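You operate a simulated robot arm through the tools that you are given. There is no shell and no other tool.

The job below is to be done with a simulated robot arm. You get a single attempt, and the scene is never put back.

TASK
Wipe the steel plate with the white cloth, then stand the 1 kg weight on it.
Fine: the weight with purple ring; the cloth goes back into its drawer, drawer shut again. Set down upright: one kilo weight with purple ring. What is to be rubbed or washed off counts as gone when no trace of it is left.

It is judged by the outcome, as a careful person would: the job done as asked, and still so three seconds after it is handed in. It fails if anything else is knocked over, pushed out of place, dropped, spilled or broken. Flat cloth is picked up by pressing the open fingertips on it (5 to 10 N) and closing them slowly along it; thin cloth reads only 2 to 8 mm in the jaws.

THE ROBOT
A 7-joint arm with a two-finger parallel gripper, fixed in place. Base frame: the origin is on the floor under the middle of its stand, x ahead of it, y to its left, z up. Lengths are in mm, angles in rad, forces in N, time in s.
It reaches about 1112 mm from its shoulder. Its first joint turns from -2.897 to 2.897 rad. Payload 3.43 kg.
The TCP is the grasp point between the finger pads, 34 mm short of the fingertips. In the tool frame z runs along the fingers and y along their closing line. The gripper opens to 128 mm. The fingers are 24 mm wide and 12 mm thick; the gripper's body (48 by 130 mm) begins 96 mm behind the TCP.
Orientation is told as [roll, pitch, yaw] about the base's x, y, z axes, in that order, counted from this pose: with the fingers straight down and closing along the base's y, the tool's x points along the base's -x, its y along +y and its z along -z.

THE INTERFACE
- The arm moves only by the tool step_arm. Its argument "increments" is a list of rows, each an object (a shift or turn left out is 0, a gripper value left out holds the last) with "dp": the shift along the tool's x, y, z in mm, a list of three; "turn": the turn, a rotation vector about the tool's x, y, z in degrees, a list of three; "gripper": the gripper command, from -1 (fully open) to 1 (shut), values between in proportion. In form: [{"dp": [dx, dy, dz], "turn": [ax, ay, az], "gripper": gripper}, ...]. A call has 1 to 20 rows; each row shifts and turns the commanded pose from where the row before left it, along the tool's axes as they then stand. Rows are played at 5 a second. More than 50 mm and 0.15 rad between two rows, or a gripper value outside its range, and nothing of the call is played. A pose out of reach is approached as far as the arm can. The call stops where the force on the tool passes 40 N (or 10 N more than at its start, if that is more) or the arm is blocked; 0.2 s more then pass. Each finger travels about 153 mm/s and halts on what it meets, pressing with about 38 N; the grip force reading is that of the motor and also rises with nothing between the fingers. The clock runs only during rows and for 0.2 s after the last one: add rows that do not move to give the fingers time. It gives the time, the measured TCP pose, the force on the tool (base axes), the opening and the grip force at its end, in the units of the frame above (readings bear some noise), with the torque about the TCP (base axes, N m) and any sound that the robot's microphone picked up, and new pictures: "pictures" is both (left out), scene, wrist or none.
- Cameras (640 x 400 px; columns grow to the right, rows downward): "scene" is fixed at [53.1, 649.4, 1578]; the picture's right is [-0.34, -0.94, 0.00], its down [-0.70, 0.26, -0.66] and it looks along [0.62, -0.23, -0.75] (base axes); focal length 309 px, centre (320, 200). "wrist" rides on the gripper at [76, -11, -160] in the tool frame; the picture's right is [0.15, 0.99, 0.00], its down [-0.88, 0.13, -0.46] and it looks along [-0.45, 0.07, 0.89] (tool axes); focal length 234 px, centre (320, 200). There is no depth. A picture from a camera that has moved, and an enlarged one, comes with that camera's place and axes in the base frame and with its lens.
- inspect(camera, box): a new picture of the part [left, top, right, bottom] of that camera's present view, enlarged. It takes no simulated time.
- close_job(): hands the job in; it is judged then, once.

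Nothing tells you positions but the pictures and the camera data. Unless the task says otherwise, let go and move clear before handing in.

The tools are called by a JSON object that holds its "fn" and its "kwargs". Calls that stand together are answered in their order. step_arm: Moves the arm, as the interface text tells. Its arguments: {"type":"object","properties":{"increments":{"type":"array"},"pictures":{"type":"string","enum":["both","scene","wrist","none"]}},"required":["increments"]} The other tools are called the same way: inspect (camera, box) takes an enlarged picture of a part of a camera's view; close_job () hands the job in.

At the start:

```text
t: 0.0
position: [478.7, 358.0, 1159.9]
tcp_rot: [0.001, 0.004, 0.0]
ft_force: [-0.7, -0.7, 0.1]
torque: [-0.01, -0.02, -0.03]
gripper_width: 128.3
grasp_force: 0.2
```

scene: 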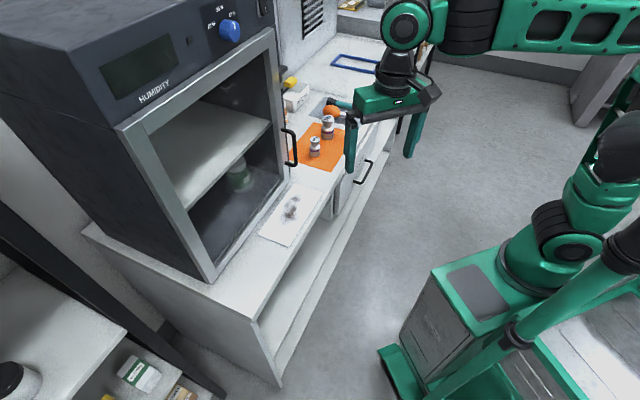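
wrist: 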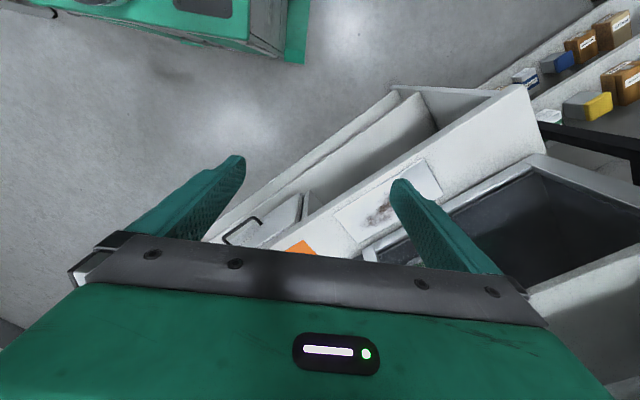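

I see a counter with a glass-doored cabinet, a stained steel plate in front of it, an orange mat with two weights, and a drawer handle at the counter's front. I'll take enlarged views first.

{"fn": "inspect", "kwargs": {"camera": "scene", "box": [230, 60, 430, 185]}}

{"fn": "inspect", "kwargs": {"camera": "scene", "box": [200, 150, 400, 275]}}

{"fn": "inspect", "kwargs": {"camera": "wrist", "box": [180, 80, 500, 280]}}

{"fn": "inspect", "kwargs": {"camera": "scene", "box": [280, 90, 360, 140]}}

```text
3.20 times, centred on (330, 122) of scene
camera zoom: at [53.1, 649.4, 1578.0], right [-0.34, -0.94, 0.0], down [-0.7, 0.26, -0.66], along [0.62, -0.23, -0.75], focal length 989 px, centre (288, 448)
```

zoom: 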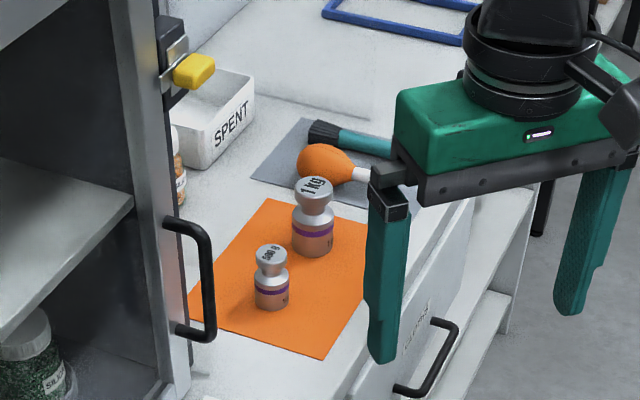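

```text
3.20 times, centred on (300, 212) of scene
camera zoom: at [53.1, 649.4, 1578.0], right [-0.34, -0.94, 0.0], down [-0.7, 0.26, -0.66], along [0.62, -0.23, -0.75], focal length 989 px, centre (384, 160)
```

zoom: 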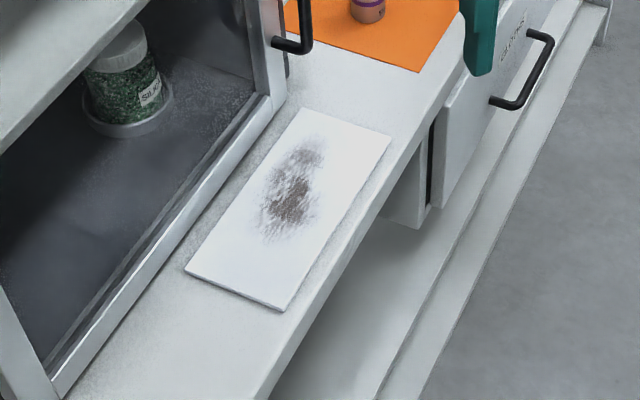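

```text
2.00 times, centred on (340, 180) of wrist
camera zoom: at [404.1, 347.5, 1319.0], right [-0.15, 0.99, 0.0], down [0.88, 0.13, 0.45], along [0.45, 0.07, -0.89], focal length 468 px, centre (280, 240)
```

zoom: 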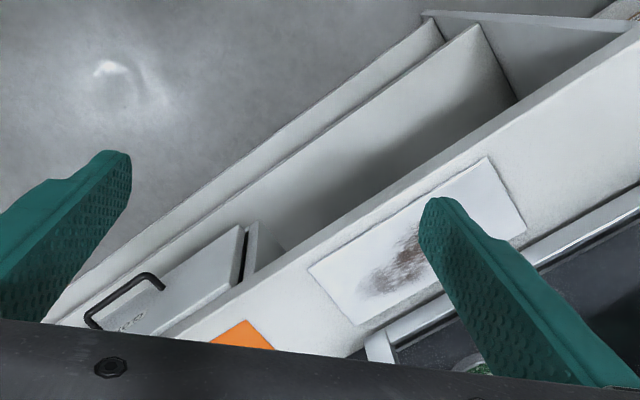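

```text
8.00 times, centred on (320, 115) of scene
camera zoom: at [53.1, 649.4, 1578.0], right [-0.34, -0.94, 0.0], down [-0.7, 0.26, -0.66], along [0.62, -0.23, -0.75], focal length 2472 px, centre (320, 880)
```

zoom: 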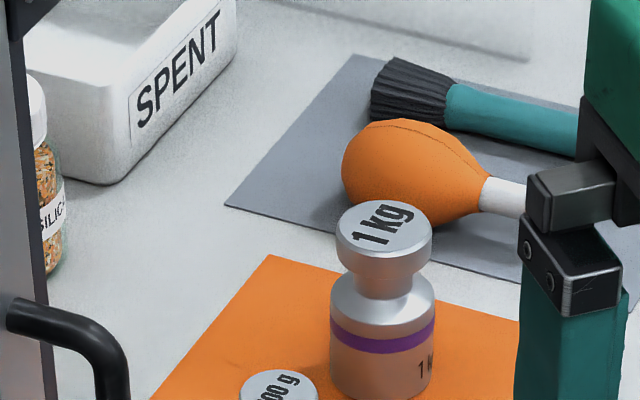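

The counter runs diagonally (about 45° to the base axes) with its top near z≈872. The plate centre is about (618, 528), and the 1 kg purple-ring weight is about (912, 300) with the 500 g one beside it. The drawer handle is about (845, 165, 715). I'll yaw the tool to square up with the counter and look closer.

{"fn": "step_arm", "kwargs": {"increments": [{"turn": [0, 0, -7.5]}, {"turn": [0, 0, -7.5]}, {"turn": [0, 0, -7.5]}, {"turn": [0, 0, -7.5]}, {"turn": [0, 0, -7.5]}, {"turn": [0, 0, -7.5]}, {"dp": [0, -40, 0]}, {"dp": [0, -40, 0]}, {"dp": [0, -40, 0]}, {"dp": [0, -40, 0]}, {"dp": [0, -40, 0]}, {"dp": [0, -40, 0]}, {"dp": [0, 0, 0]}]}}

```text
t: 2.8
position: [634.4, 187.9, 1166.9]
tcp_rot: [-0.007, -0.009, 0.786]
ft_force: [0.9, -0.8, 0.7]
torque: [0.02, 0.0, 0.03]
gripper_width: 128.2
grasp_force: 0.1
camera wrist: at [588.3, 126.6, 1325.9], right [-0.8, 0.6, -0.01], down [0.53, 0.71, 0.46], along [0.28, 0.37, -0.89], focal length 234 px, centre (320, 200)
```

scene: 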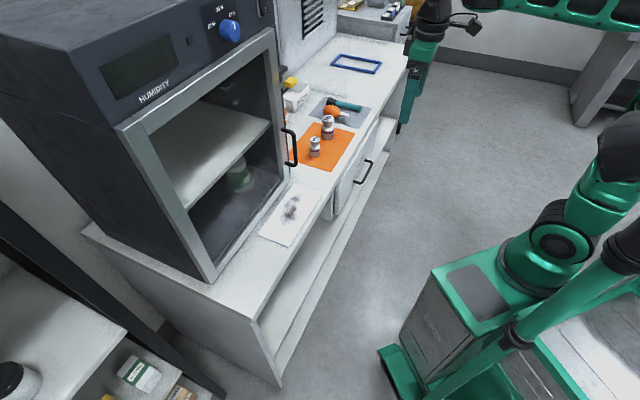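
wrist: 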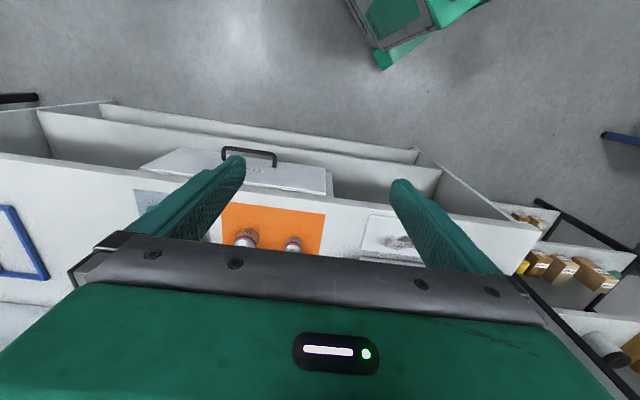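

{"fn": "inspect", "kwargs": {"camera": "scene", "box": [280, 60, 440, 160]}}

{"fn": "inspect", "kwargs": {"camera": "scene", "box": [300, 130, 420, 230]}}

{"fn": "inspect", "kwargs": {"camera": "wrist", "box": [120, 120, 440, 280]}}

{"fn": "inspect", "kwargs": {"camera": "wrist", "box": [130, 130, 350, 210]}}

```text
4.00 times, centred on (360, 110) of scene
camera zoom: at [53.1, 649.4, 1578.0], right [-0.34, -0.94, 0.0], down [-0.7, 0.26, -0.66], along [0.62, -0.23, -0.75], focal length 1236 px, centre (160, 560)
```

zoom: 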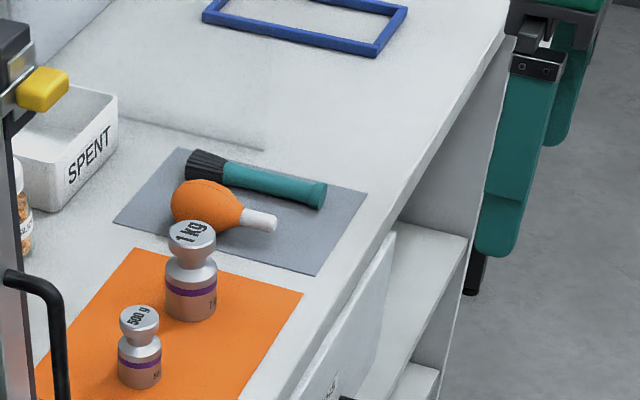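

```text
4.00 times, centred on (360, 180) of scene
camera zoom: at [53.1, 649.4, 1578.0], right [-0.34, -0.94, 0.0], down [-0.7, 0.26, -0.66], along [0.62, -0.23, -0.75], focal length 1236 px, centre (160, 280)
```

zoom: 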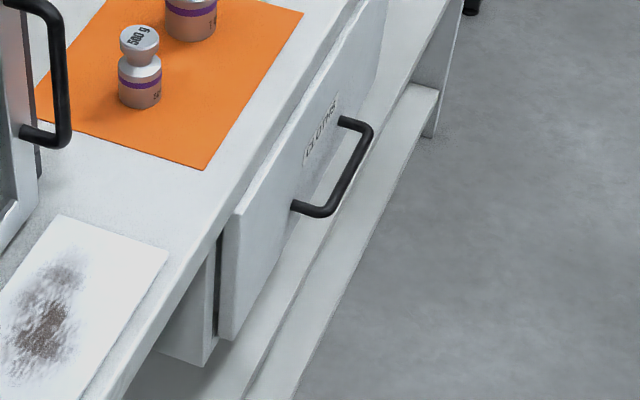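

```text
2.00 times, centred on (280, 200) of wrist
camera zoom: at [588.3, 126.6, 1325.9], right [-0.8, 0.6, -0.01], down [0.53, 0.71, 0.46], along [0.28, 0.37, -0.89], focal length 468 px, centre (400, 200)
```

zoom: 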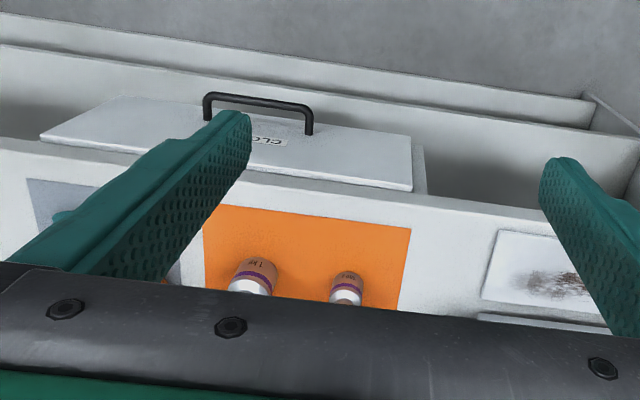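

```text
2.91 times, centred on (240, 170) of wrist
camera zoom: at [588.3, 126.6, 1325.9], right [-0.8, 0.6, -0.01], down [0.53, 0.71, 0.46], along [0.28, 0.37, -0.89], focal length 681 px, centre (553, 287)
```

zoom: 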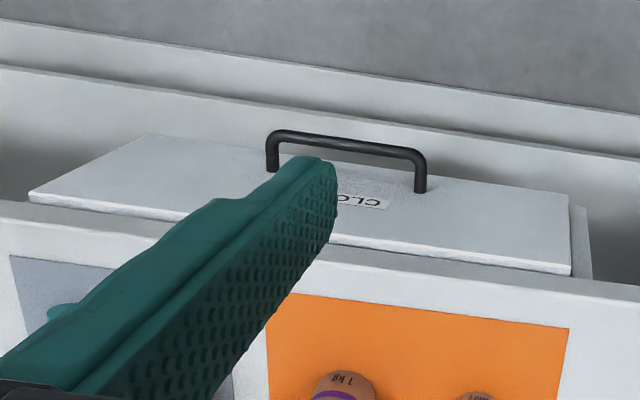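

The drawer front is labelled CLOTHS, spanning z≈654–826 at about 745 mm into the counter direction. Its bar handle is about 40 mm in front at z≈706. I'll turn the gripper horizontal with the fingers closing vertically, so it can take the bar.

{"fn": "step_arm", "kwargs": {"increments": [{"turn": [-4.62, -4.62, 4.62]}, {"turn": [-4.62, -4.62, 4.62]}, {"turn": [-4.62, -4.62, 4.62]}, {"turn": [-4.62, -4.62, 4.62]}, {"turn": [-4.62, -4.62, 4.62]}, {"turn": [-4.62, -4.62, 4.62]}, {"turn": [-4.62, -4.62, 4.62]}, {"turn": [-4.62, -4.62, 4.62]}, {"turn": [-4.62, -4.62, 4.62]}, {"turn": [-4.62, -4.62, 4.62]}, {"turn": [-4.62, -4.62, 4.62]}, {"turn": [-4.62, -4.62, 4.62]}, {"turn": [-4.62, -4.62, 4.62]}, {"turn": [-4.62, -4.62, 4.62]}, {"turn": [-4.62, -4.62, 4.62]}, {"dp": [0, 0, 0]}]}}

```text
t: 6.2
position: [634.3, 188.9, 1167.3]
tcp_rot: [1.404, -0.157, -0.613]
ft_force: [0.6, 0.2, -0.8]
torque: [0.0, 0.0, 0.01]
gripper_width: 128.0
grasp_force: 0.0
out of reach, approached as far as the arm can: row 14, 15
camera wrist: at [480.0, 103.1, 1169.8], right [-0.15, 0.3, 0.94], down [0.44, -0.83, 0.34], along [0.89, 0.46, -0.01], focal length 234 px, centre (320, 200)
```

scene: 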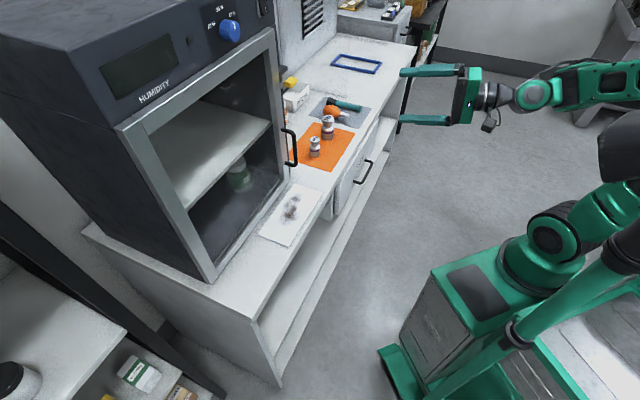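
wrist: 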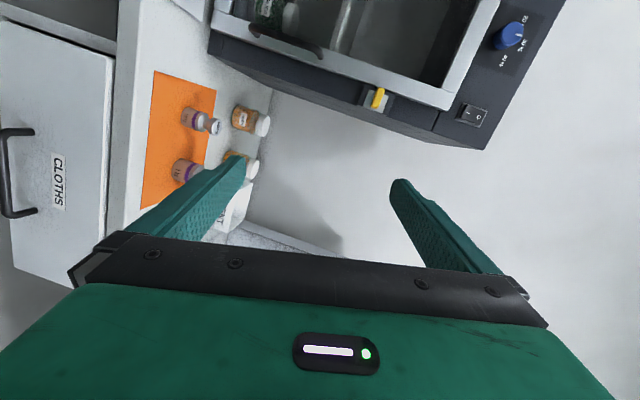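

The gripper is almost horizontal, but the last few degrees weren't reachable at this height. I'll lower it in front of the drawer and see whether the orientation settles.

{"fn": "step_arm", "kwargs": {"increments": [{"dp": [0, -40, 0]}, {"dp": [0, -40, 0]}, {"dp": [0, -40, 0]}, {"dp": [0, -40, 0]}, {"dp": [0, 0, 0]}], "pictures": "none"}}

```text
t: 7.4
position: [633.5, 186.9, 1157.7]
tcp_rot: [1.401, -0.155, -0.612]
ft_force: [0.6, 0.7, 0.1]
torque: [0.01, 0.0, 0.01]
gripper_width: 127.9
grasp_force: 0.1
out of reach, approached as far as the arm can: row 1, 2, 3, 4
```

{"fn": "inspect", "kwargs": {"camera": "scene", "box": [380, 40, 640, 400]}}

```text
1.11 times, centred on (510, 220) of scene
camera zoom: at [53.1, 649.4, 1578.0], right [-0.34, -0.94, 0.0], down [-0.7, 0.26, -0.66], along [0.62, -0.23, -0.75], focal length 343 px, centre (109, 178)
```

zoom: 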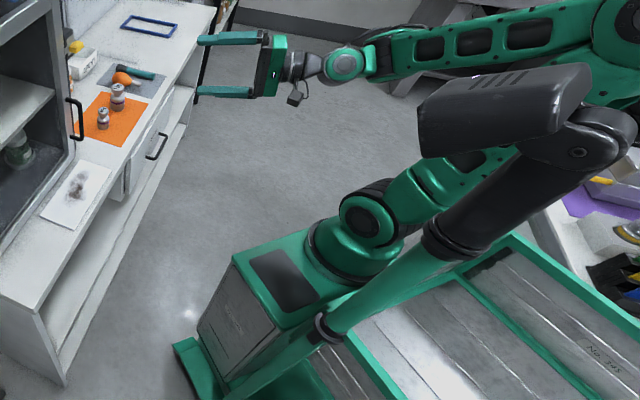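

The arm is on a stand, with its shoulder near (230, 0, 980). I'll use a pose tilted about 30° below horizontal for the handle instead, since it should be more reachable.

{"fn": "step_arm", "kwargs": {"increments": [{"turn": [5.3, -1.6, 2.9]}, {"turn": [5.3, -1.6, 2.9]}, {"turn": [5.3, -1.6, 2.9]}, {"turn": [5.3, -1.6, 2.9]}, {"dp": [0, 0, 0]}], "pictures": "wrist"}}

```text
t: 8.6
position: [634.0, 185.7, 1159.3]
tcp_rot: [1.045, -0.002, -0.785]
ft_force: [0.8, -0.4, 0.5]
torque: [-0.03, 0.0, 0.0]
gripper_width: 128.0
grasp_force: 0.0
camera wrist: at [479.8, 138.5, 1228.3], right [0.25, 0.46, 0.85], down [0.39, -0.85, 0.34], along [0.89, 0.25, -0.39], focal length 234 px, centre (320, 200)
```

wrist: 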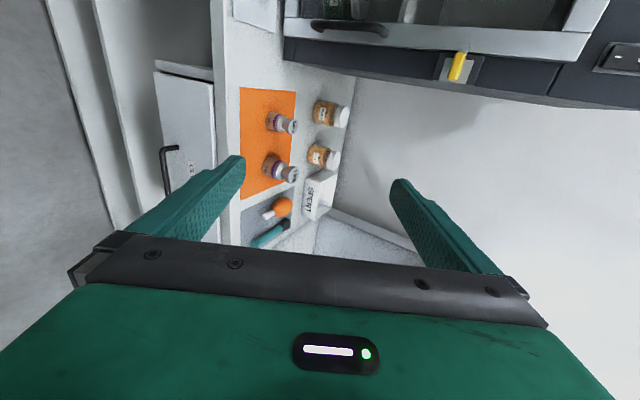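

The tilted pose was reached exactly. I'll now slide right to line up with the handle centre and lower in front of the drawer.

{"fn": "step_arm", "kwargs": {"increments": [{"dp": [-43.75, 0, 0]}, {"dp": [-43.75, 0, 0]}, {"dp": [-43.75, 0, 0]}, {"dp": [-43.75, 0, 0]}, {"dp": [0, -34.6, 20]}, {"dp": [0, -34.6, 20]}, {"dp": [0, -34.6, 20]}, {"dp": [0, -34.6, 20]}, {"dp": [0, -34.6, 20]}, {"dp": [0, -34.6, 20]}, {"dp": [0, -34.6, 20]}, {"dp": [0, -34.6, 20]}, {"dp": [0, -34.6, 20]}, {"dp": [0, -34.6, 20]}, {"dp": [0, 0, 0]}]}}

```text
t: 11.8
position: [758.4, 61.3, 758.7]
tcp_rot: [1.046, -0.003, -0.786]
ft_force: [0.4, 0.5, 0.5]
torque: [0.03, -0.04, 0.0]
gripper_width: 127.8
grasp_force: 0.1
camera wrist: at [604.5, 13.8, 828.0], right [0.25, 0.46, 0.86], down [0.39, -0.85, 0.34], along [0.89, 0.25, -0.39], focal length 234 px, centre (320, 200)
```

scene: 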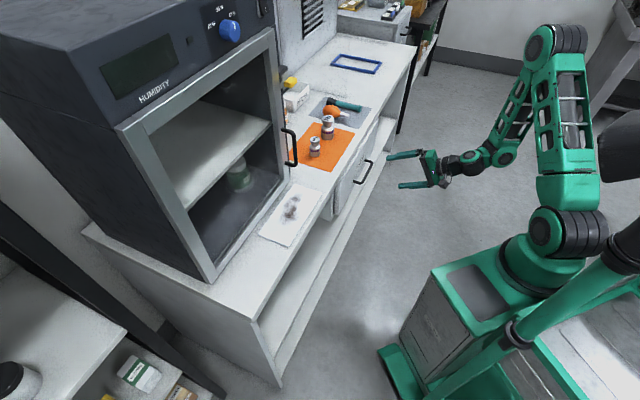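
wrist: 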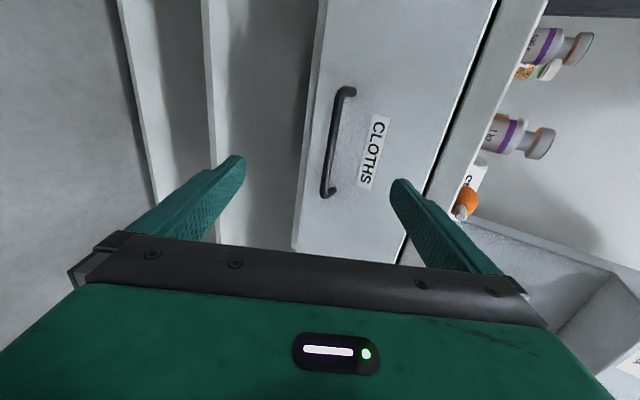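

{"fn": "inspect", "kwargs": {"camera": "wrist", "box": [260, 60, 420, 220]}}

{"fn": "inspect", "kwargs": {"camera": "scene", "box": [320, 110, 460, 220]}}

```text
2.50 times, centred on (340, 140) of wrist
camera zoom: at [604.5, 13.8, 828.0], right [0.25, 0.46, 0.86], down [0.39, -0.85, 0.34], along [0.89, 0.25, -0.39], focal length 585 px, centre (270, 350)
```

zoom: 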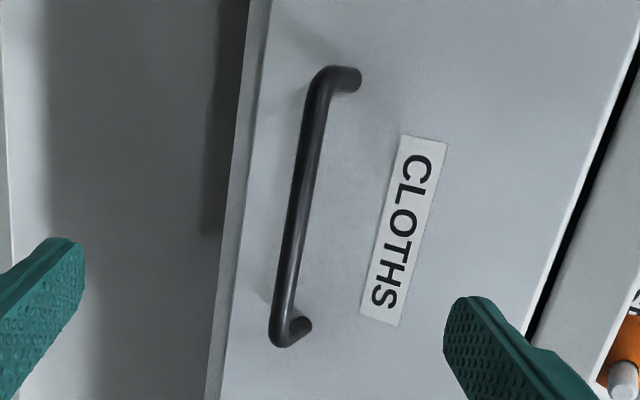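

```text
3.64 times, centred on (390, 165) of scene
camera zoom: at [53.1, 649.4, 1578.0], right [-0.34, -0.94, 0.0], down [-0.7, 0.26, -0.66], along [0.62, -0.23, -0.75], focal length 1124 px, centre (66, 327)
```

zoom: 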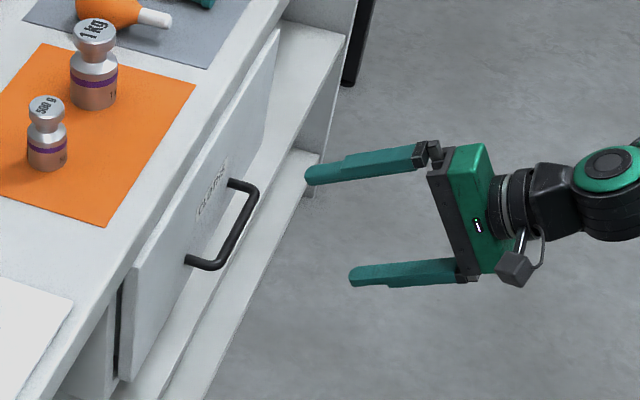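

The handle bar is triangulated at mid-point ≈(849, 150), z≈705, running parallel to the counter. I'll part-close the fingers to about 44 mm and line up along the tool axis with the bar.

{"fn": "step_arm", "kwargs": {"increments": [{"dp": [0, 16.7, 36.3], "gripper": 0.31}, {"dp": [0, 0, 20]}, {"dp": [0, 0, 20]}, {"dp": [0, 0, 0]}, {"dp": [0, 0, 0]}]}}

{"fn": "inspect", "kwargs": {"camera": "wrist", "box": [220, 100, 420, 260]}}

{"fn": "inspect", "kwargs": {"camera": "scene", "box": [320, 110, 460, 220]}}

```text
t: 13.0
position: [812.7, 113.3, 735.7]
tcp_rot: [1.048, -0.003, -0.786]
ft_force: [0.5, -0.4, -0.7]
torque: [-0.01, 0.02, 0.02]
gripper_width: 44.2
grasp_force: 0.0
camera wrist: at [657.7, 65.8, 805.3], right [0.25, 0.46, 0.86], down [0.39, -0.85, 0.34], along [0.89, 0.25, -0.39], focal length 234 px, centre (320, 200)
```

scene: 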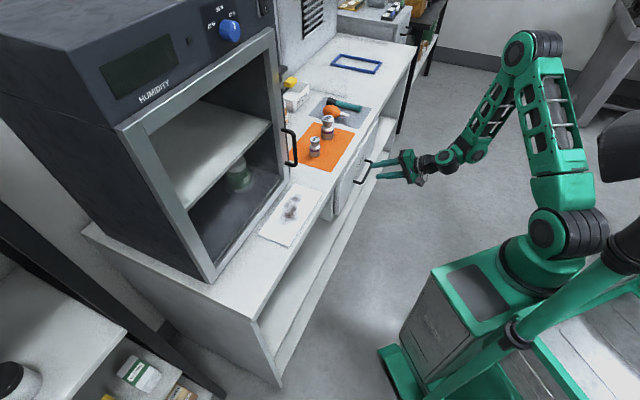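
wrist: 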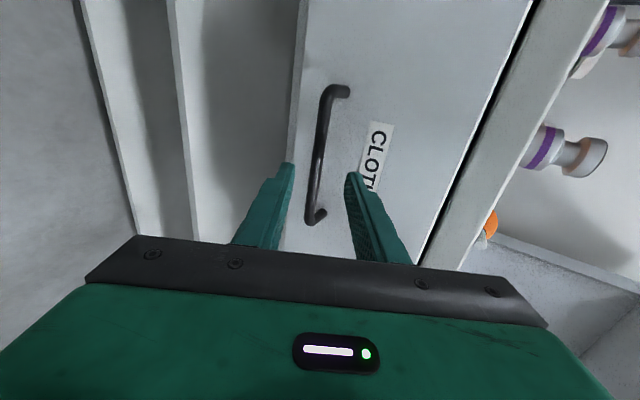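

```text
2.50 times, centred on (320, 180) of wrist
camera zoom: at [657.7, 65.8, 805.3], right [0.25, 0.46, 0.86], down [0.39, -0.85, 0.34], along [0.89, 0.25, -0.39], focal length 585 px, centre (320, 250)
```

zoom: 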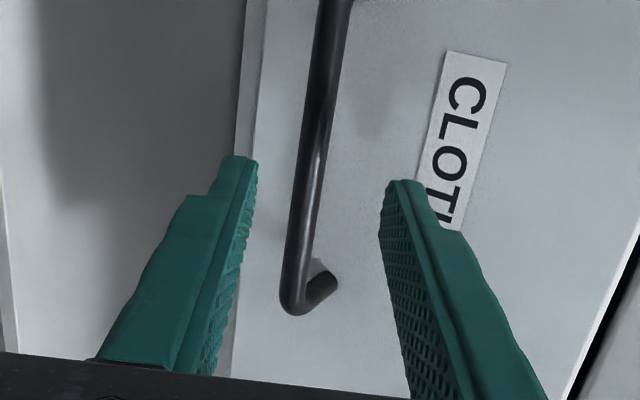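

```text
3.64 times, centred on (390, 165) of scene
camera zoom: at [53.1, 649.4, 1578.0], right [-0.34, -0.94, 0.0], down [-0.7, 0.26, -0.66], along [0.62, -0.23, -0.75], focal length 1124 px, centre (66, 327)
```

zoom: 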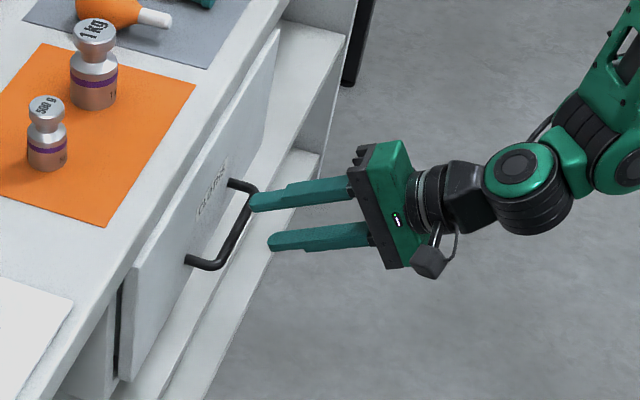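

The bar lies between the open fingers. I'll advance about 38 mm along the tool axis so the fingers straddle it.

{"fn": "step_arm", "kwargs": {"increments": [{"dp": [0, 0, 13]}, {"dp": [0, 0, 13]}, {"dp": [0, 0, 12]}, {"dp": [0, 0, 0]}], "pictures": "wrist"}}

{"fn": "inspect", "kwargs": {"camera": "wrist", "box": [220, 100, 420, 260]}}

{"fn": "inspect", "kwargs": {"camera": "scene", "box": [330, 130, 430, 200]}}

```text
t: 14.0
position: [834.0, 136.8, 715.5]
tcp_rot: [1.046, -0.001, -0.784]
ft_force: [-0.2, 0.1, 0.3]
torque: [0.0, 0.02, 0.01]
gripper_width: 44.1
grasp_force: 0.0
camera wrist: at [680.4, 89.0, 786.0], right [0.25, 0.46, 0.86], down [0.39, -0.85, 0.34], along [0.89, 0.25, -0.39], focal length 234 px, centre (320, 200)
```

wrist: 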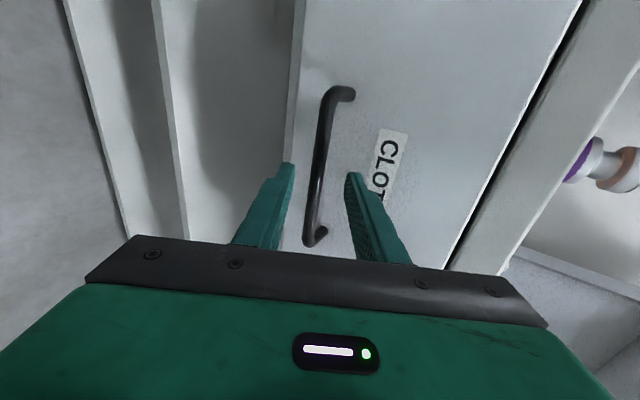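

```text
2.50 times, centred on (320, 180) of wrist
camera zoom: at [680.4, 89.0, 786.0], right [0.25, 0.46, 0.86], down [0.39, -0.85, 0.34], along [0.89, 0.25, -0.39], focal length 585 px, centre (320, 250)
```

zoom: 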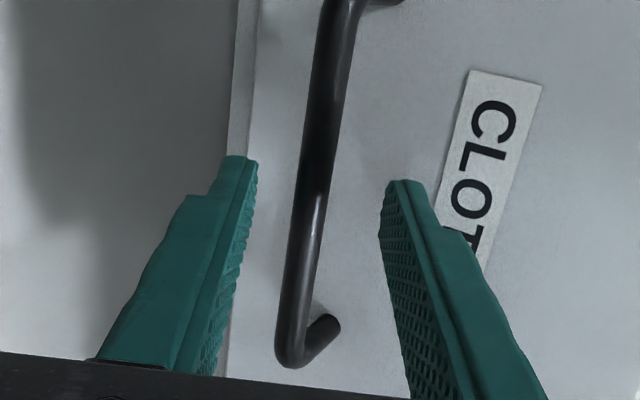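

```text
5.71 times, centred on (380, 165) of scene
camera zoom: at [53.1, 649.4, 1578.0], right [-0.34, -0.94, 0.0], down [-0.7, 0.26, -0.66], along [0.62, -0.23, -0.75], focal length 1766 px, centre (-23, 400)
```

zoom: 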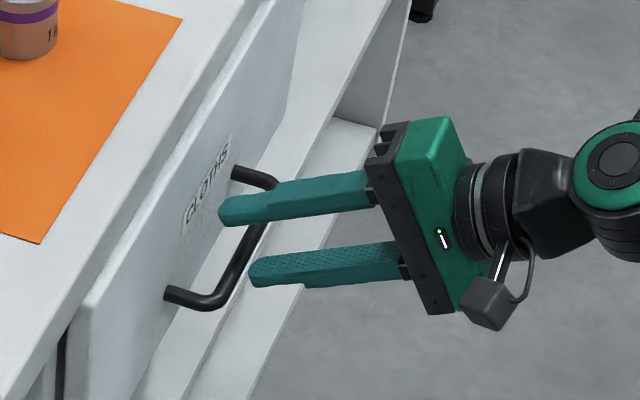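

The bar now passes between the finger pads, so I'll close on it.

{"fn": "step_arm", "kwargs": {"increments": [{"gripper": 0.5}, {"gripper": 0.7}, {"gripper": 1.0}, {"dp": [0, 0, 0]}, {"dp": [0, 0, 0]}], "pictures": "wrist"}}

{"fn": "inspect", "kwargs": {"camera": "wrist", "box": [220, 100, 420, 260]}}

```text
t: 15.2
position: [833.4, 134.9, 713.3]
tcp_rot: [1.038, -0.002, -0.786]
ft_force: [-13.6, -8.8, -29.2]
torque: [-0.64, 0.6, -0.28]
gripper_width: 12.0
grasp_force: 44.8
camera wrist: at [679.7, 88.0, 784.4], right [0.25, 0.46, 0.85], down [0.39, -0.85, 0.34], along [0.89, 0.25, -0.39], focal length 234 px, centre (320, 200)
```

wrist: 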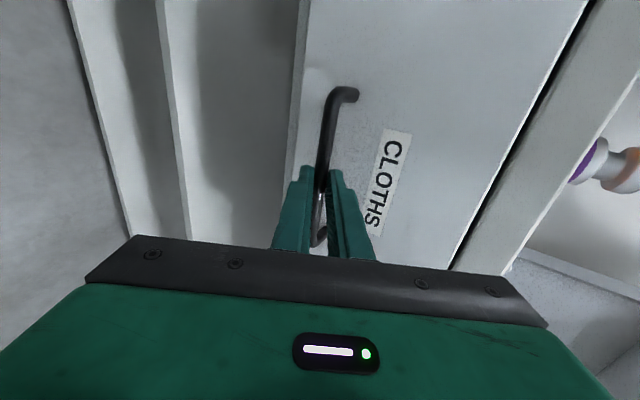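

```text
2.50 times, centred on (320, 180) of wrist
camera zoom: at [679.7, 88.0, 784.4], right [0.25, 0.46, 0.85], down [0.39, -0.85, 0.34], along [0.89, 0.25, -0.39], focal length 585 px, centre (320, 250)
```

zoom: 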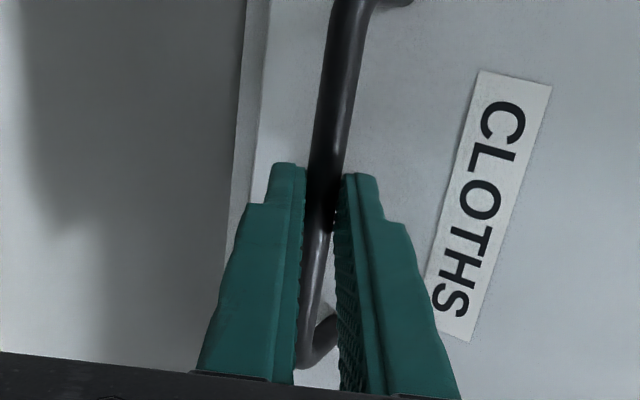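

The grip holds the 12 mm bar. I'll relieve the sideways load by shifting slightly, then start pulling straight out.

{"fn": "step_arm", "kwargs": {"increments": [{"dp": [0, -2, 0]}, {"dp": [0, 0, 0]}], "pictures": "none"}}

{"fn": "step_arm", "kwargs": {"increments": [{"dp": [0, -2.5, -4.33]}, {"dp": [0, -2.5, -4.33]}, {"dp": [0, -5, -8.66]}, {"dp": [0, -5, -8.66]}, {"dp": [0, 0, 0]}], "pictures": "scene"}}

```text
t: 15.8
position: [833.3, 134.9, 712.7]
tcp_rot: [1.044, -0.004, -0.786]
ft_force: [-15.3, -12.2, -23.8]
torque: [-0.21, 1.02, 0.58]
gripper_width: 11.8
grasp_force: 45.7
```

```text
t: 17.0
position: [813.4, 114.3, 714.4]
tcp_rot: [1.042, -0.003, -0.786]
ft_force: [-4.3, 3.5, -31.7]
torque: [-0.38, 0.66, -0.07]
gripper_width: 11.8
grasp_force: 45.1
```

scene: 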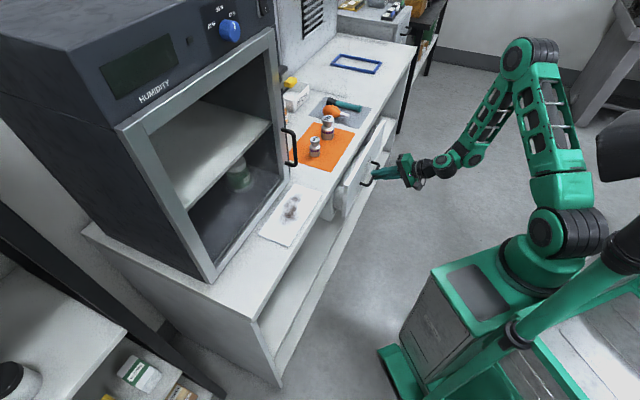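

The drawer is sliding out. I'll keep pulling, with a small downward correction to ease the vertical load.

{"fn": "step_arm", "kwargs": {"increments": [{"dp": [0, -2.2, 1.25]}, {"dp": [0, -7.5, -13]}, {"dp": [0, -7.5, -13]}, {"dp": [0, -10, -17.3]}, {"dp": [0, -10, -17.3]}, {"dp": [0, 0, 0]}], "pictures": "scene"}}

```text
t: 18.4
position: [763.9, 63.7, 713.6]
tcp_rot: [1.048, -0.003, -0.786]
ft_force: [1.3, -1.8, 12.1]
torque: [0.5, 0.11, 0.34]
gripper_width: 11.7
grasp_force: 45.0
```

scene: 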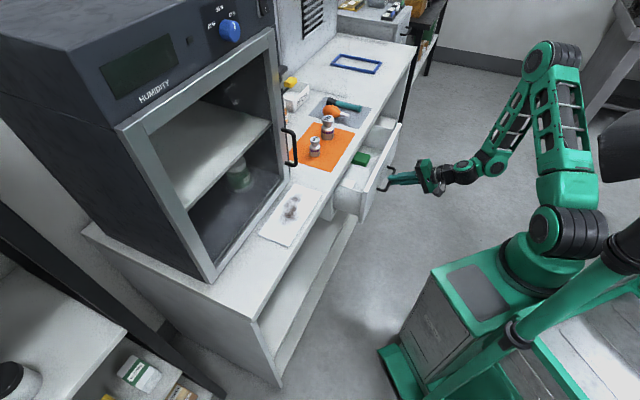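

The drawer is about 100 mm open and a green item shows inside. I'll continue pulling.

{"fn": "step_arm", "kwargs": {"increments": [{"dp": [0, -10, -17.3]}, {"dp": [0, -10, -17.3]}, {"dp": [0, -10, -17.3]}, {"dp": [0, -10, -17.3]}, {"dp": [0, -10, -17.3]}, {"dp": [0, 0, 0]}], "pictures": "scene"}}

{"fn": "inspect", "kwargs": {"camera": "scene", "box": [300, 110, 460, 240]}}

```text
t: 19.8
position: [693.6, -3.8, 713.5]
tcp_rot: [1.045, -0.002, -0.785]
ft_force: [3.2, -3.1, 17.2]
torque: [0.35, -0.14, -0.22]
gripper_width: 11.5
grasp_force: 45.2
```

scene: 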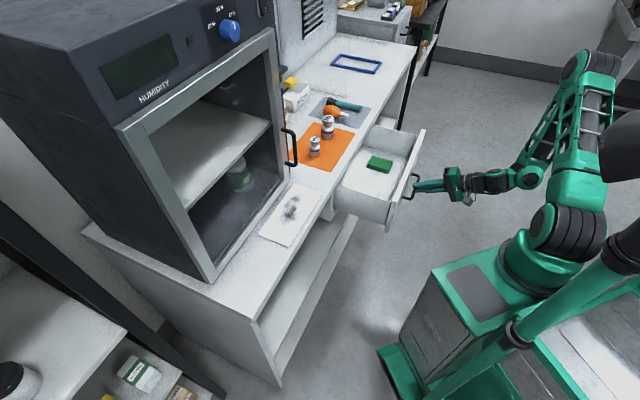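

```text
3.08 times, centred on (380, 175) of scene
camera zoom: at [53.1, 649.4, 1578.0], right [-0.34, -0.94, 0.0], down [-0.7, 0.26, -0.66], along [0.62, -0.23, -0.75], focal length 951 px, centre (135, 277)
```

zoom: 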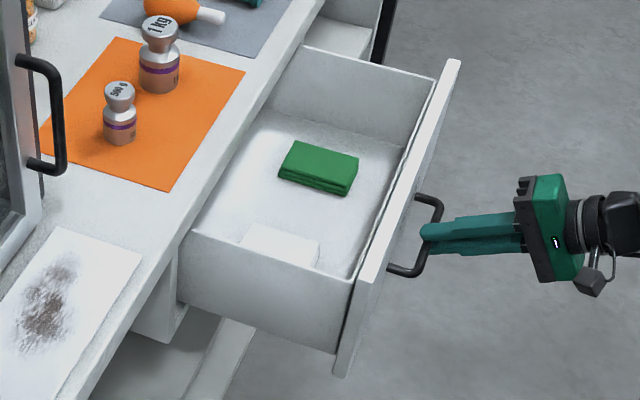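

The drawer is about 200 mm open, with a green folded cloth and a white one against the left wall. I'll pull 40 mm more for clearance, then look from above.

{"fn": "step_arm", "kwargs": {"increments": [{"dp": [0, 0.9, -0.5]}, {"dp": [0, -10, -17.3]}, {"dp": [0, -10, -17.3]}, {"dp": [0, 0, 0]}], "pictures": "scene"}}

{"fn": "inspect", "kwargs": {"camera": "scene", "box": [300, 110, 460, 240]}}

```text
t: 20.8
position: [693.0, -4.9, 714.5]
tcp_rot: [1.044, -0.001, -0.786]
ft_force: [-2.4, 1.8, -7.5]
torque: [-0.14, 0.11, -0.45]
gripper_width: 11.7
grasp_force: 45.2
out of reach, approached as far as the arm can: row 2, 3
```

scene: 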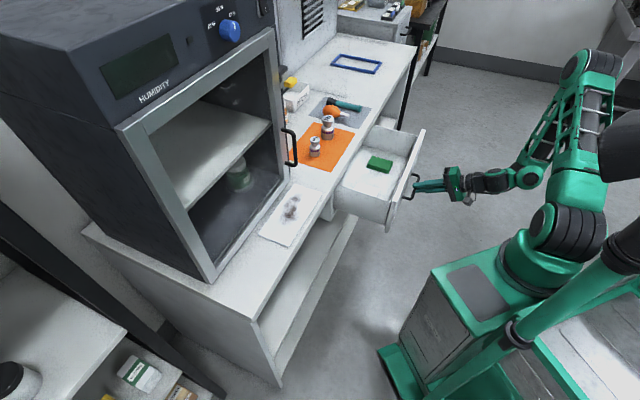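

```text
3.08 times, centred on (380, 175) of scene
camera zoom: at [53.1, 649.4, 1578.0], right [-0.34, -0.94, 0.0], down [-0.7, 0.26, -0.66], along [0.62, -0.23, -0.75], focal length 951 px, centre (135, 277)
```

zoom: 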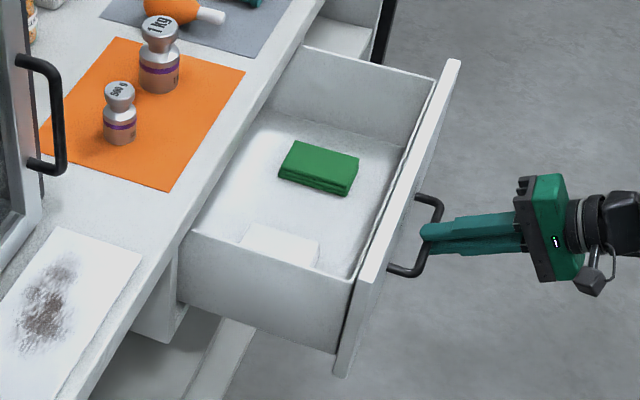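

The arm is at its pulling limit, and 200 mm of opening is enough. I'll release the handle and back out along the tool axis.

{"fn": "step_arm", "kwargs": {"increments": [{"gripper": 0.31}, {"gripper": 0.31}, {"dp": [0, 0, 0]}, {"dp": [0, 0, -10]}, {"dp": [0, 0, -10]}, {"dp": [0, 0, -10]}, {"dp": [0, 0, -10]}, {"dp": [0, 0, 0]}], "pictures": "both"}}

```text
t: 22.6
position: [693.9, -5.8, 713.2]
tcp_rot: [1.046, -0.001, -0.786]
ft_force: [-1.0, 0.6, -0.4]
torque: [0.02, -0.03, 0.04]
gripper_width: 44.4
grasp_force: 0.0
out of reach, approached as far as the arm can: row 4, 5, 6, 7
camera wrist: at [538.9, -53.0, 784.2], right [0.25, 0.46, 0.86], down [0.39, -0.85, 0.34], along [0.89, 0.25, -0.39], focal length 234 px, centre (320, 200)
```

scene: 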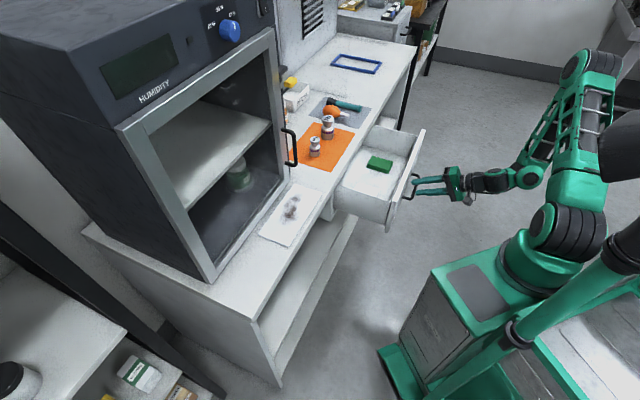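
wrist: 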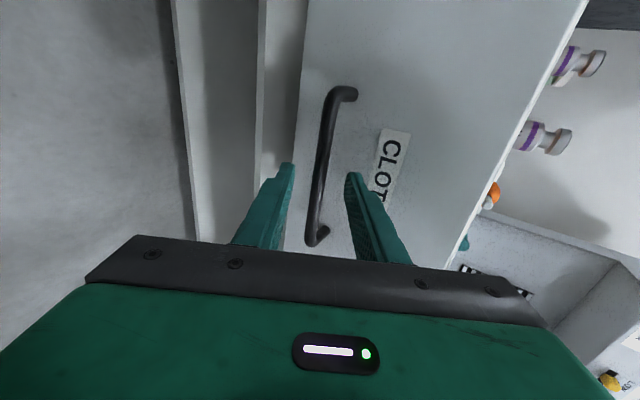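

Straight back is out of reach from this folded pose. I'll pivot the tool about the bar so it points more downward, after which backing out is mostly upward.

{"fn": "step_arm", "kwargs": {"increments": [{"gripper": 0.42}, {"turn": [6, 0, 0], "dp": [0, 2.1, 0]}, {"turn": [6, 0, 0], "dp": [0, 2.1, 0]}, {"turn": [6, 0, 0], "dp": [0, 2.1, 0]}, {"dp": [0, 0, 0]}], "pictures": "both"}}

{"fn": "inspect", "kwargs": {"camera": "scene", "box": [360, 130, 460, 210]}}

```text
t: 23.8
position: [695.8, -1.9, 718.5]
tcp_rot: [0.728, -0.004, -0.785]
ft_force: [0.1, -0.4, -0.1]
torque: [-0.01, 0.01, 0.01]
gripper_width: 36.9
grasp_force: 0.0
camera wrist: at [561.3, -29.6, 830.2], right [0.42, 0.63, 0.66], down [0.48, -0.77, 0.43], along [0.77, 0.13, -0.62], focal length 234 px, centre (320, 200)
```

scene: 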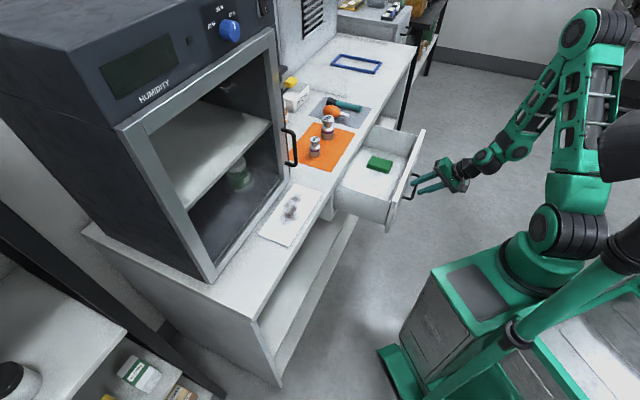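
wrist: 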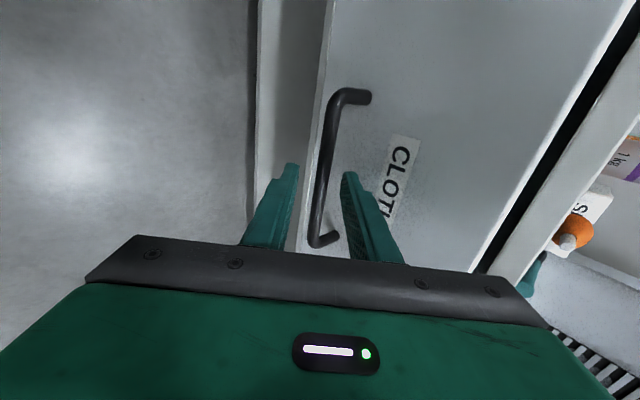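

```text
5.00 times, centred on (410, 170) of scene
camera zoom: at [53.1, 649.4, 1578.0], right [-0.34, -0.94, 0.0], down [-0.7, 0.26, -0.66], along [0.62, -0.23, -0.75], focal length 1545 px, centre (-130, 350)
```

zoom: 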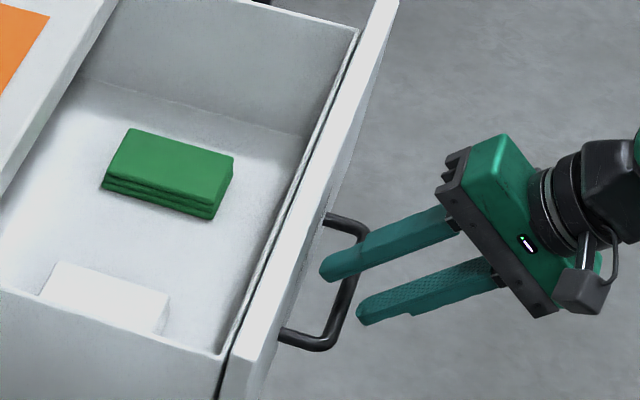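

The tool now points about 42° from vertical and the bar is still free between the fingers. I'll back out upward along the tool axis.

{"fn": "step_arm", "kwargs": {"increments": [{"dp": [0, 0, -8]}, {"dp": [0, 0, -8]}, {"dp": [0, 0, -8]}, {"dp": [0, 0, -8]}, {"dp": [0, 0, -8]}, {"dp": [0, 0, 0]}], "pictures": "both"}}

```text
t: 25.2
position: [681.6, -10.7, 726.5]
tcp_rot: [0.722, 0.009, -0.782]
ft_force: [-0.9, 1.0, -0.3]
torque: [0.01, 0.02, 0.0]
gripper_width: 37.1
grasp_force: 0.0
out of reach, approached as far as the arm can: row 3, 4, 5
camera wrist: at [549.7, -37.9, 841.2], right [0.42, 0.62, 0.66], down [0.48, -0.77, 0.42], along [0.77, 0.14, -0.63], focal length 234 px, centre (320, 200)
```

scene: 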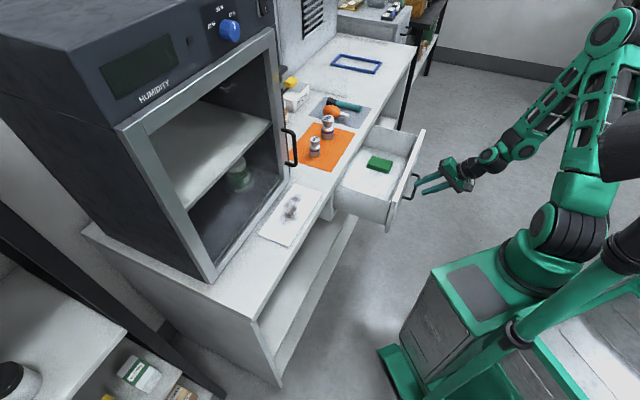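
wrist: 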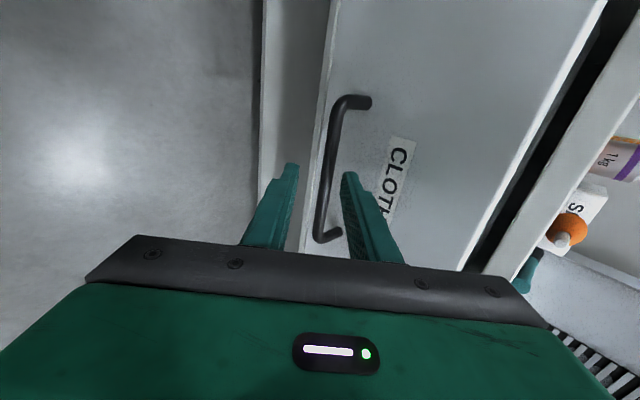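

The fingertips are now level with the bar's rear and clear of it. Raising straight up should be free.

{"fn": "step_arm", "kwargs": {"increments": [{"dp": [0, 6.6, -7.5]}, {"dp": [0, 13.2, -15]}, {"dp": [0, 26.4, -30]}, {"dp": [0, 26.4, -30]}, {"dp": [0, 26.4, -30]}, {"dp": [0, 26.4, -30]}, {"dp": [0, 26.4, -30]}, {"dp": [0, 26.4, -30]}, {"dp": [0, 0, 0]}], "pictures": "both"}}

```text
t: 27.2
position: [681.8, -9.8, 727.8]
tcp_rot: [0.723, 0.011, -0.782]
ft_force: [-0.3, 0.1, 0.3]
torque: [-0.02, 0.03, 0.01]
gripper_width: 37.0
grasp_force: 0.0
out of reach, approached as far as the arm can: row 1, 2, 3, 4, 5, 6, 7, 8
camera wrist: at [549.7, -37.9, 841.2], right [0.42, 0.62, 0.66], down [0.48, -0.77, 0.42], along [0.77, 0.14, -0.63], focal length 234 px, centre (320, 200)
```

scene: 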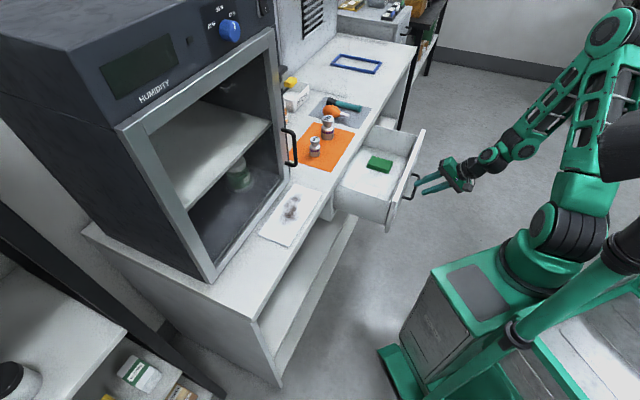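
wrist: 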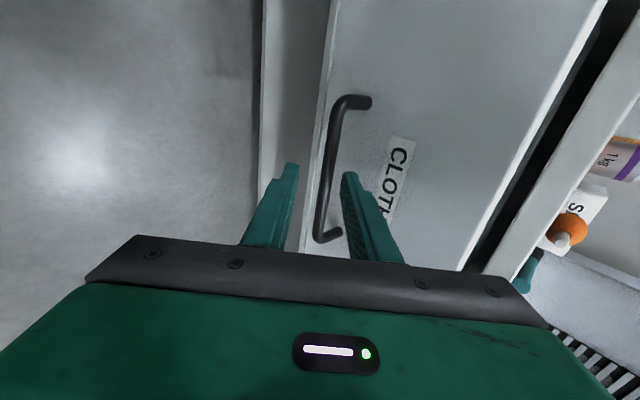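

Going up is blocked because the wrist is too close to the shoulder. Sliding right along the bar extends the arm, so I'll slide 40 mm right (still inside the handle legs) and then rise.

{"fn": "step_arm", "kwargs": {"increments": [{"dp": [-13, 0, 0]}, {"dp": [-13, 0, 0]}, {"dp": [-14, 0, 0]}, {"dp": [0, 6.6, -7.5]}, {"dp": [0, 6.6, -7.5]}, {"dp": [0, 0, 0]}], "pictures": "both"}}

{"fn": "inspect", "kwargs": {"camera": "scene", "box": [360, 130, 460, 210]}}

```text
t: 28.6
position: [710.1, -37.2, 750.5]
tcp_rot: [0.732, -0.001, -0.784]
ft_force: [0.0, 0.0, 0.7]
torque: [0.0, 0.02, 0.0]
gripper_width: 37.2
grasp_force: 0.2
camera wrist: at [576.2, -64.9, 860.8], right [0.42, 0.63, 0.66], down [0.48, -0.77, 0.43], along [0.78, 0.14, -0.62], focal length 234 px, centre (320, 200)
```

scene: 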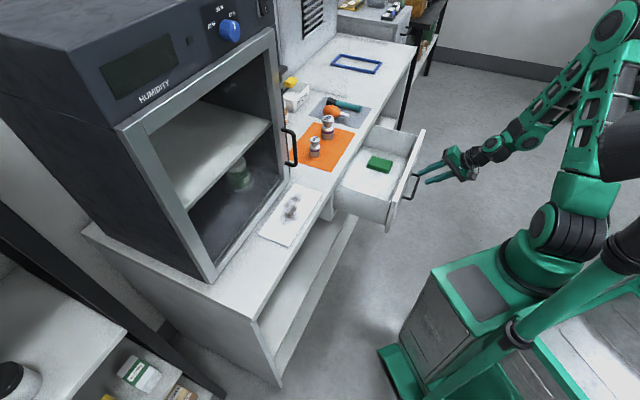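
wrist: 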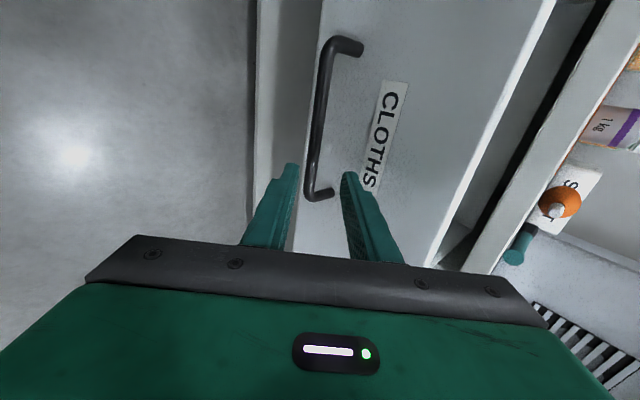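

```text
5.00 times, centred on (410, 170) of scene
camera zoom: at [53.1, 649.4, 1578.0], right [-0.34, -0.94, 0.0], down [-0.7, 0.26, -0.66], along [0.62, -0.23, -0.75], focal length 1545 px, centre (-130, 350)
```

zoom: 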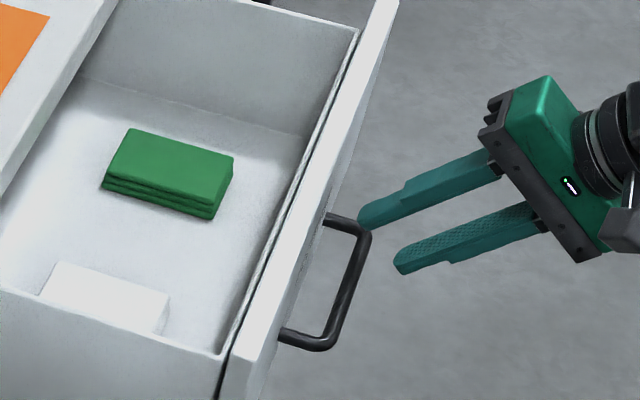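

The gripper is clear of the handle. I'll rise, then rotate to point straight down for a view into the drawer.

{"fn": "step_arm", "kwargs": {"increments": [{"dp": [0, 26.4, -30]}, {"dp": [0, 26.4, -30]}, {"dp": [0, 26.4, -30]}, {"dp": [0, 26.4, -30]}, {"dp": [0, 26.4, -30]}, {"dp": [0, 26.4, -30]}, {"turn": [7, 0, 0], "gripper": -0.2}, {"turn": [7, 0, 0]}, {"turn": [7, 0, 0]}, {"turn": [7, 0, 0]}, {"turn": [7, 0, 0]}, {"turn": [6.7, 0, 0]}, {"dp": [0, 0, 0]}], "pictures": "both"}}

```text
t: 31.4
position: [707.1, -37.6, 988.7]
tcp_rot: [0.002, -0.002, -0.784]
ft_force: [0.4, -0.5, -0.2]
torque: [0.04, 0.01, -0.02]
gripper_width: 76.9
grasp_force: 0.1
camera wrist: at [646.8, 7.3, 1148.1], right [0.6, 0.8, 0.0], down [0.71, -0.53, 0.46], along [0.37, -0.27, -0.89], focal length 234 px, centre (320, 200)
```

scene: 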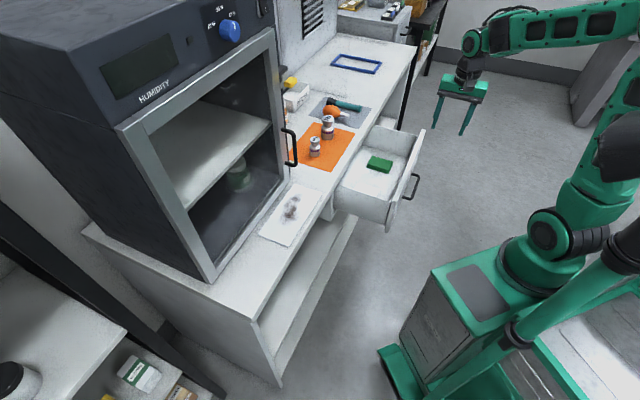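
wrist: 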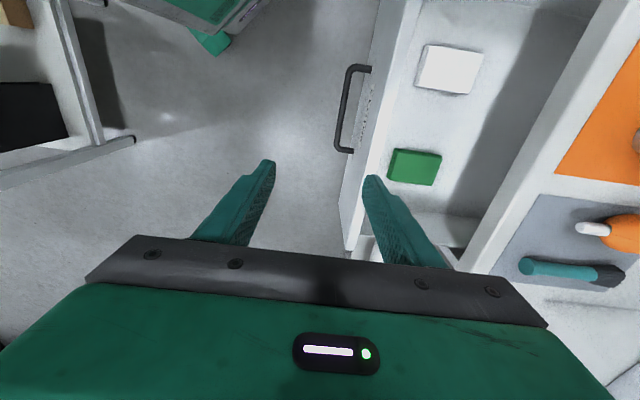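

{"fn": "inspect", "kwargs": {"camera": "wrist", "box": [340, 0, 540, 250]}}

{"fn": "inspect", "kwargs": {"camera": "scene", "box": [330, 120, 430, 240]}}

```text
1.60 times, centred on (440, 125) of wrist
camera zoom: at [646.8, 7.3, 1148.1], right [0.6, 0.8, 0.0], down [0.71, -0.53, 0.46], along [0.37, -0.27, -0.89], focal length 375 px, centre (128, 320)
```

zoom: 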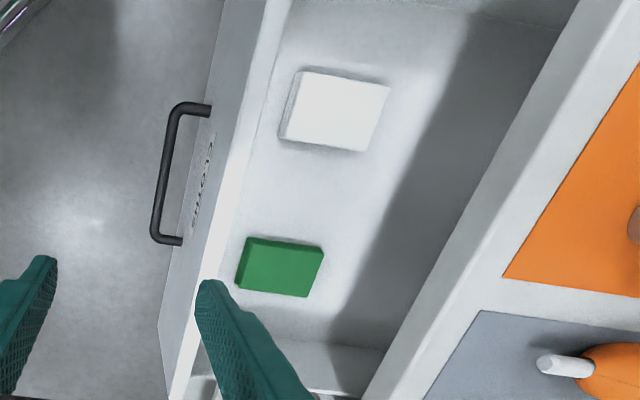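

```text
3.33 times, centred on (380, 180) of scene
camera zoom: at [53.1, 649.4, 1578.0], right [-0.34, -0.94, 0.0], down [-0.7, 0.26, -0.66], along [0.62, -0.23, -0.75], focal length 1030 px, centre (120, 267)
```

zoom: 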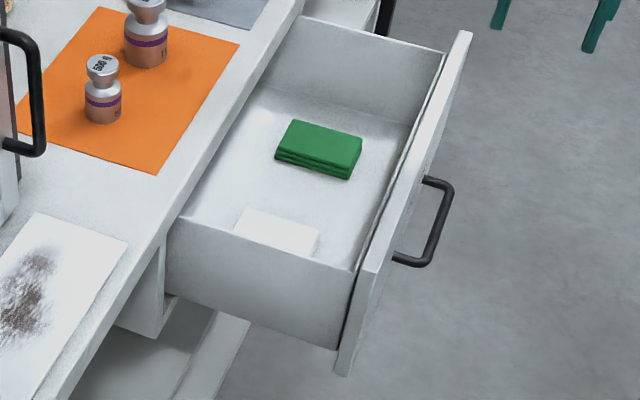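

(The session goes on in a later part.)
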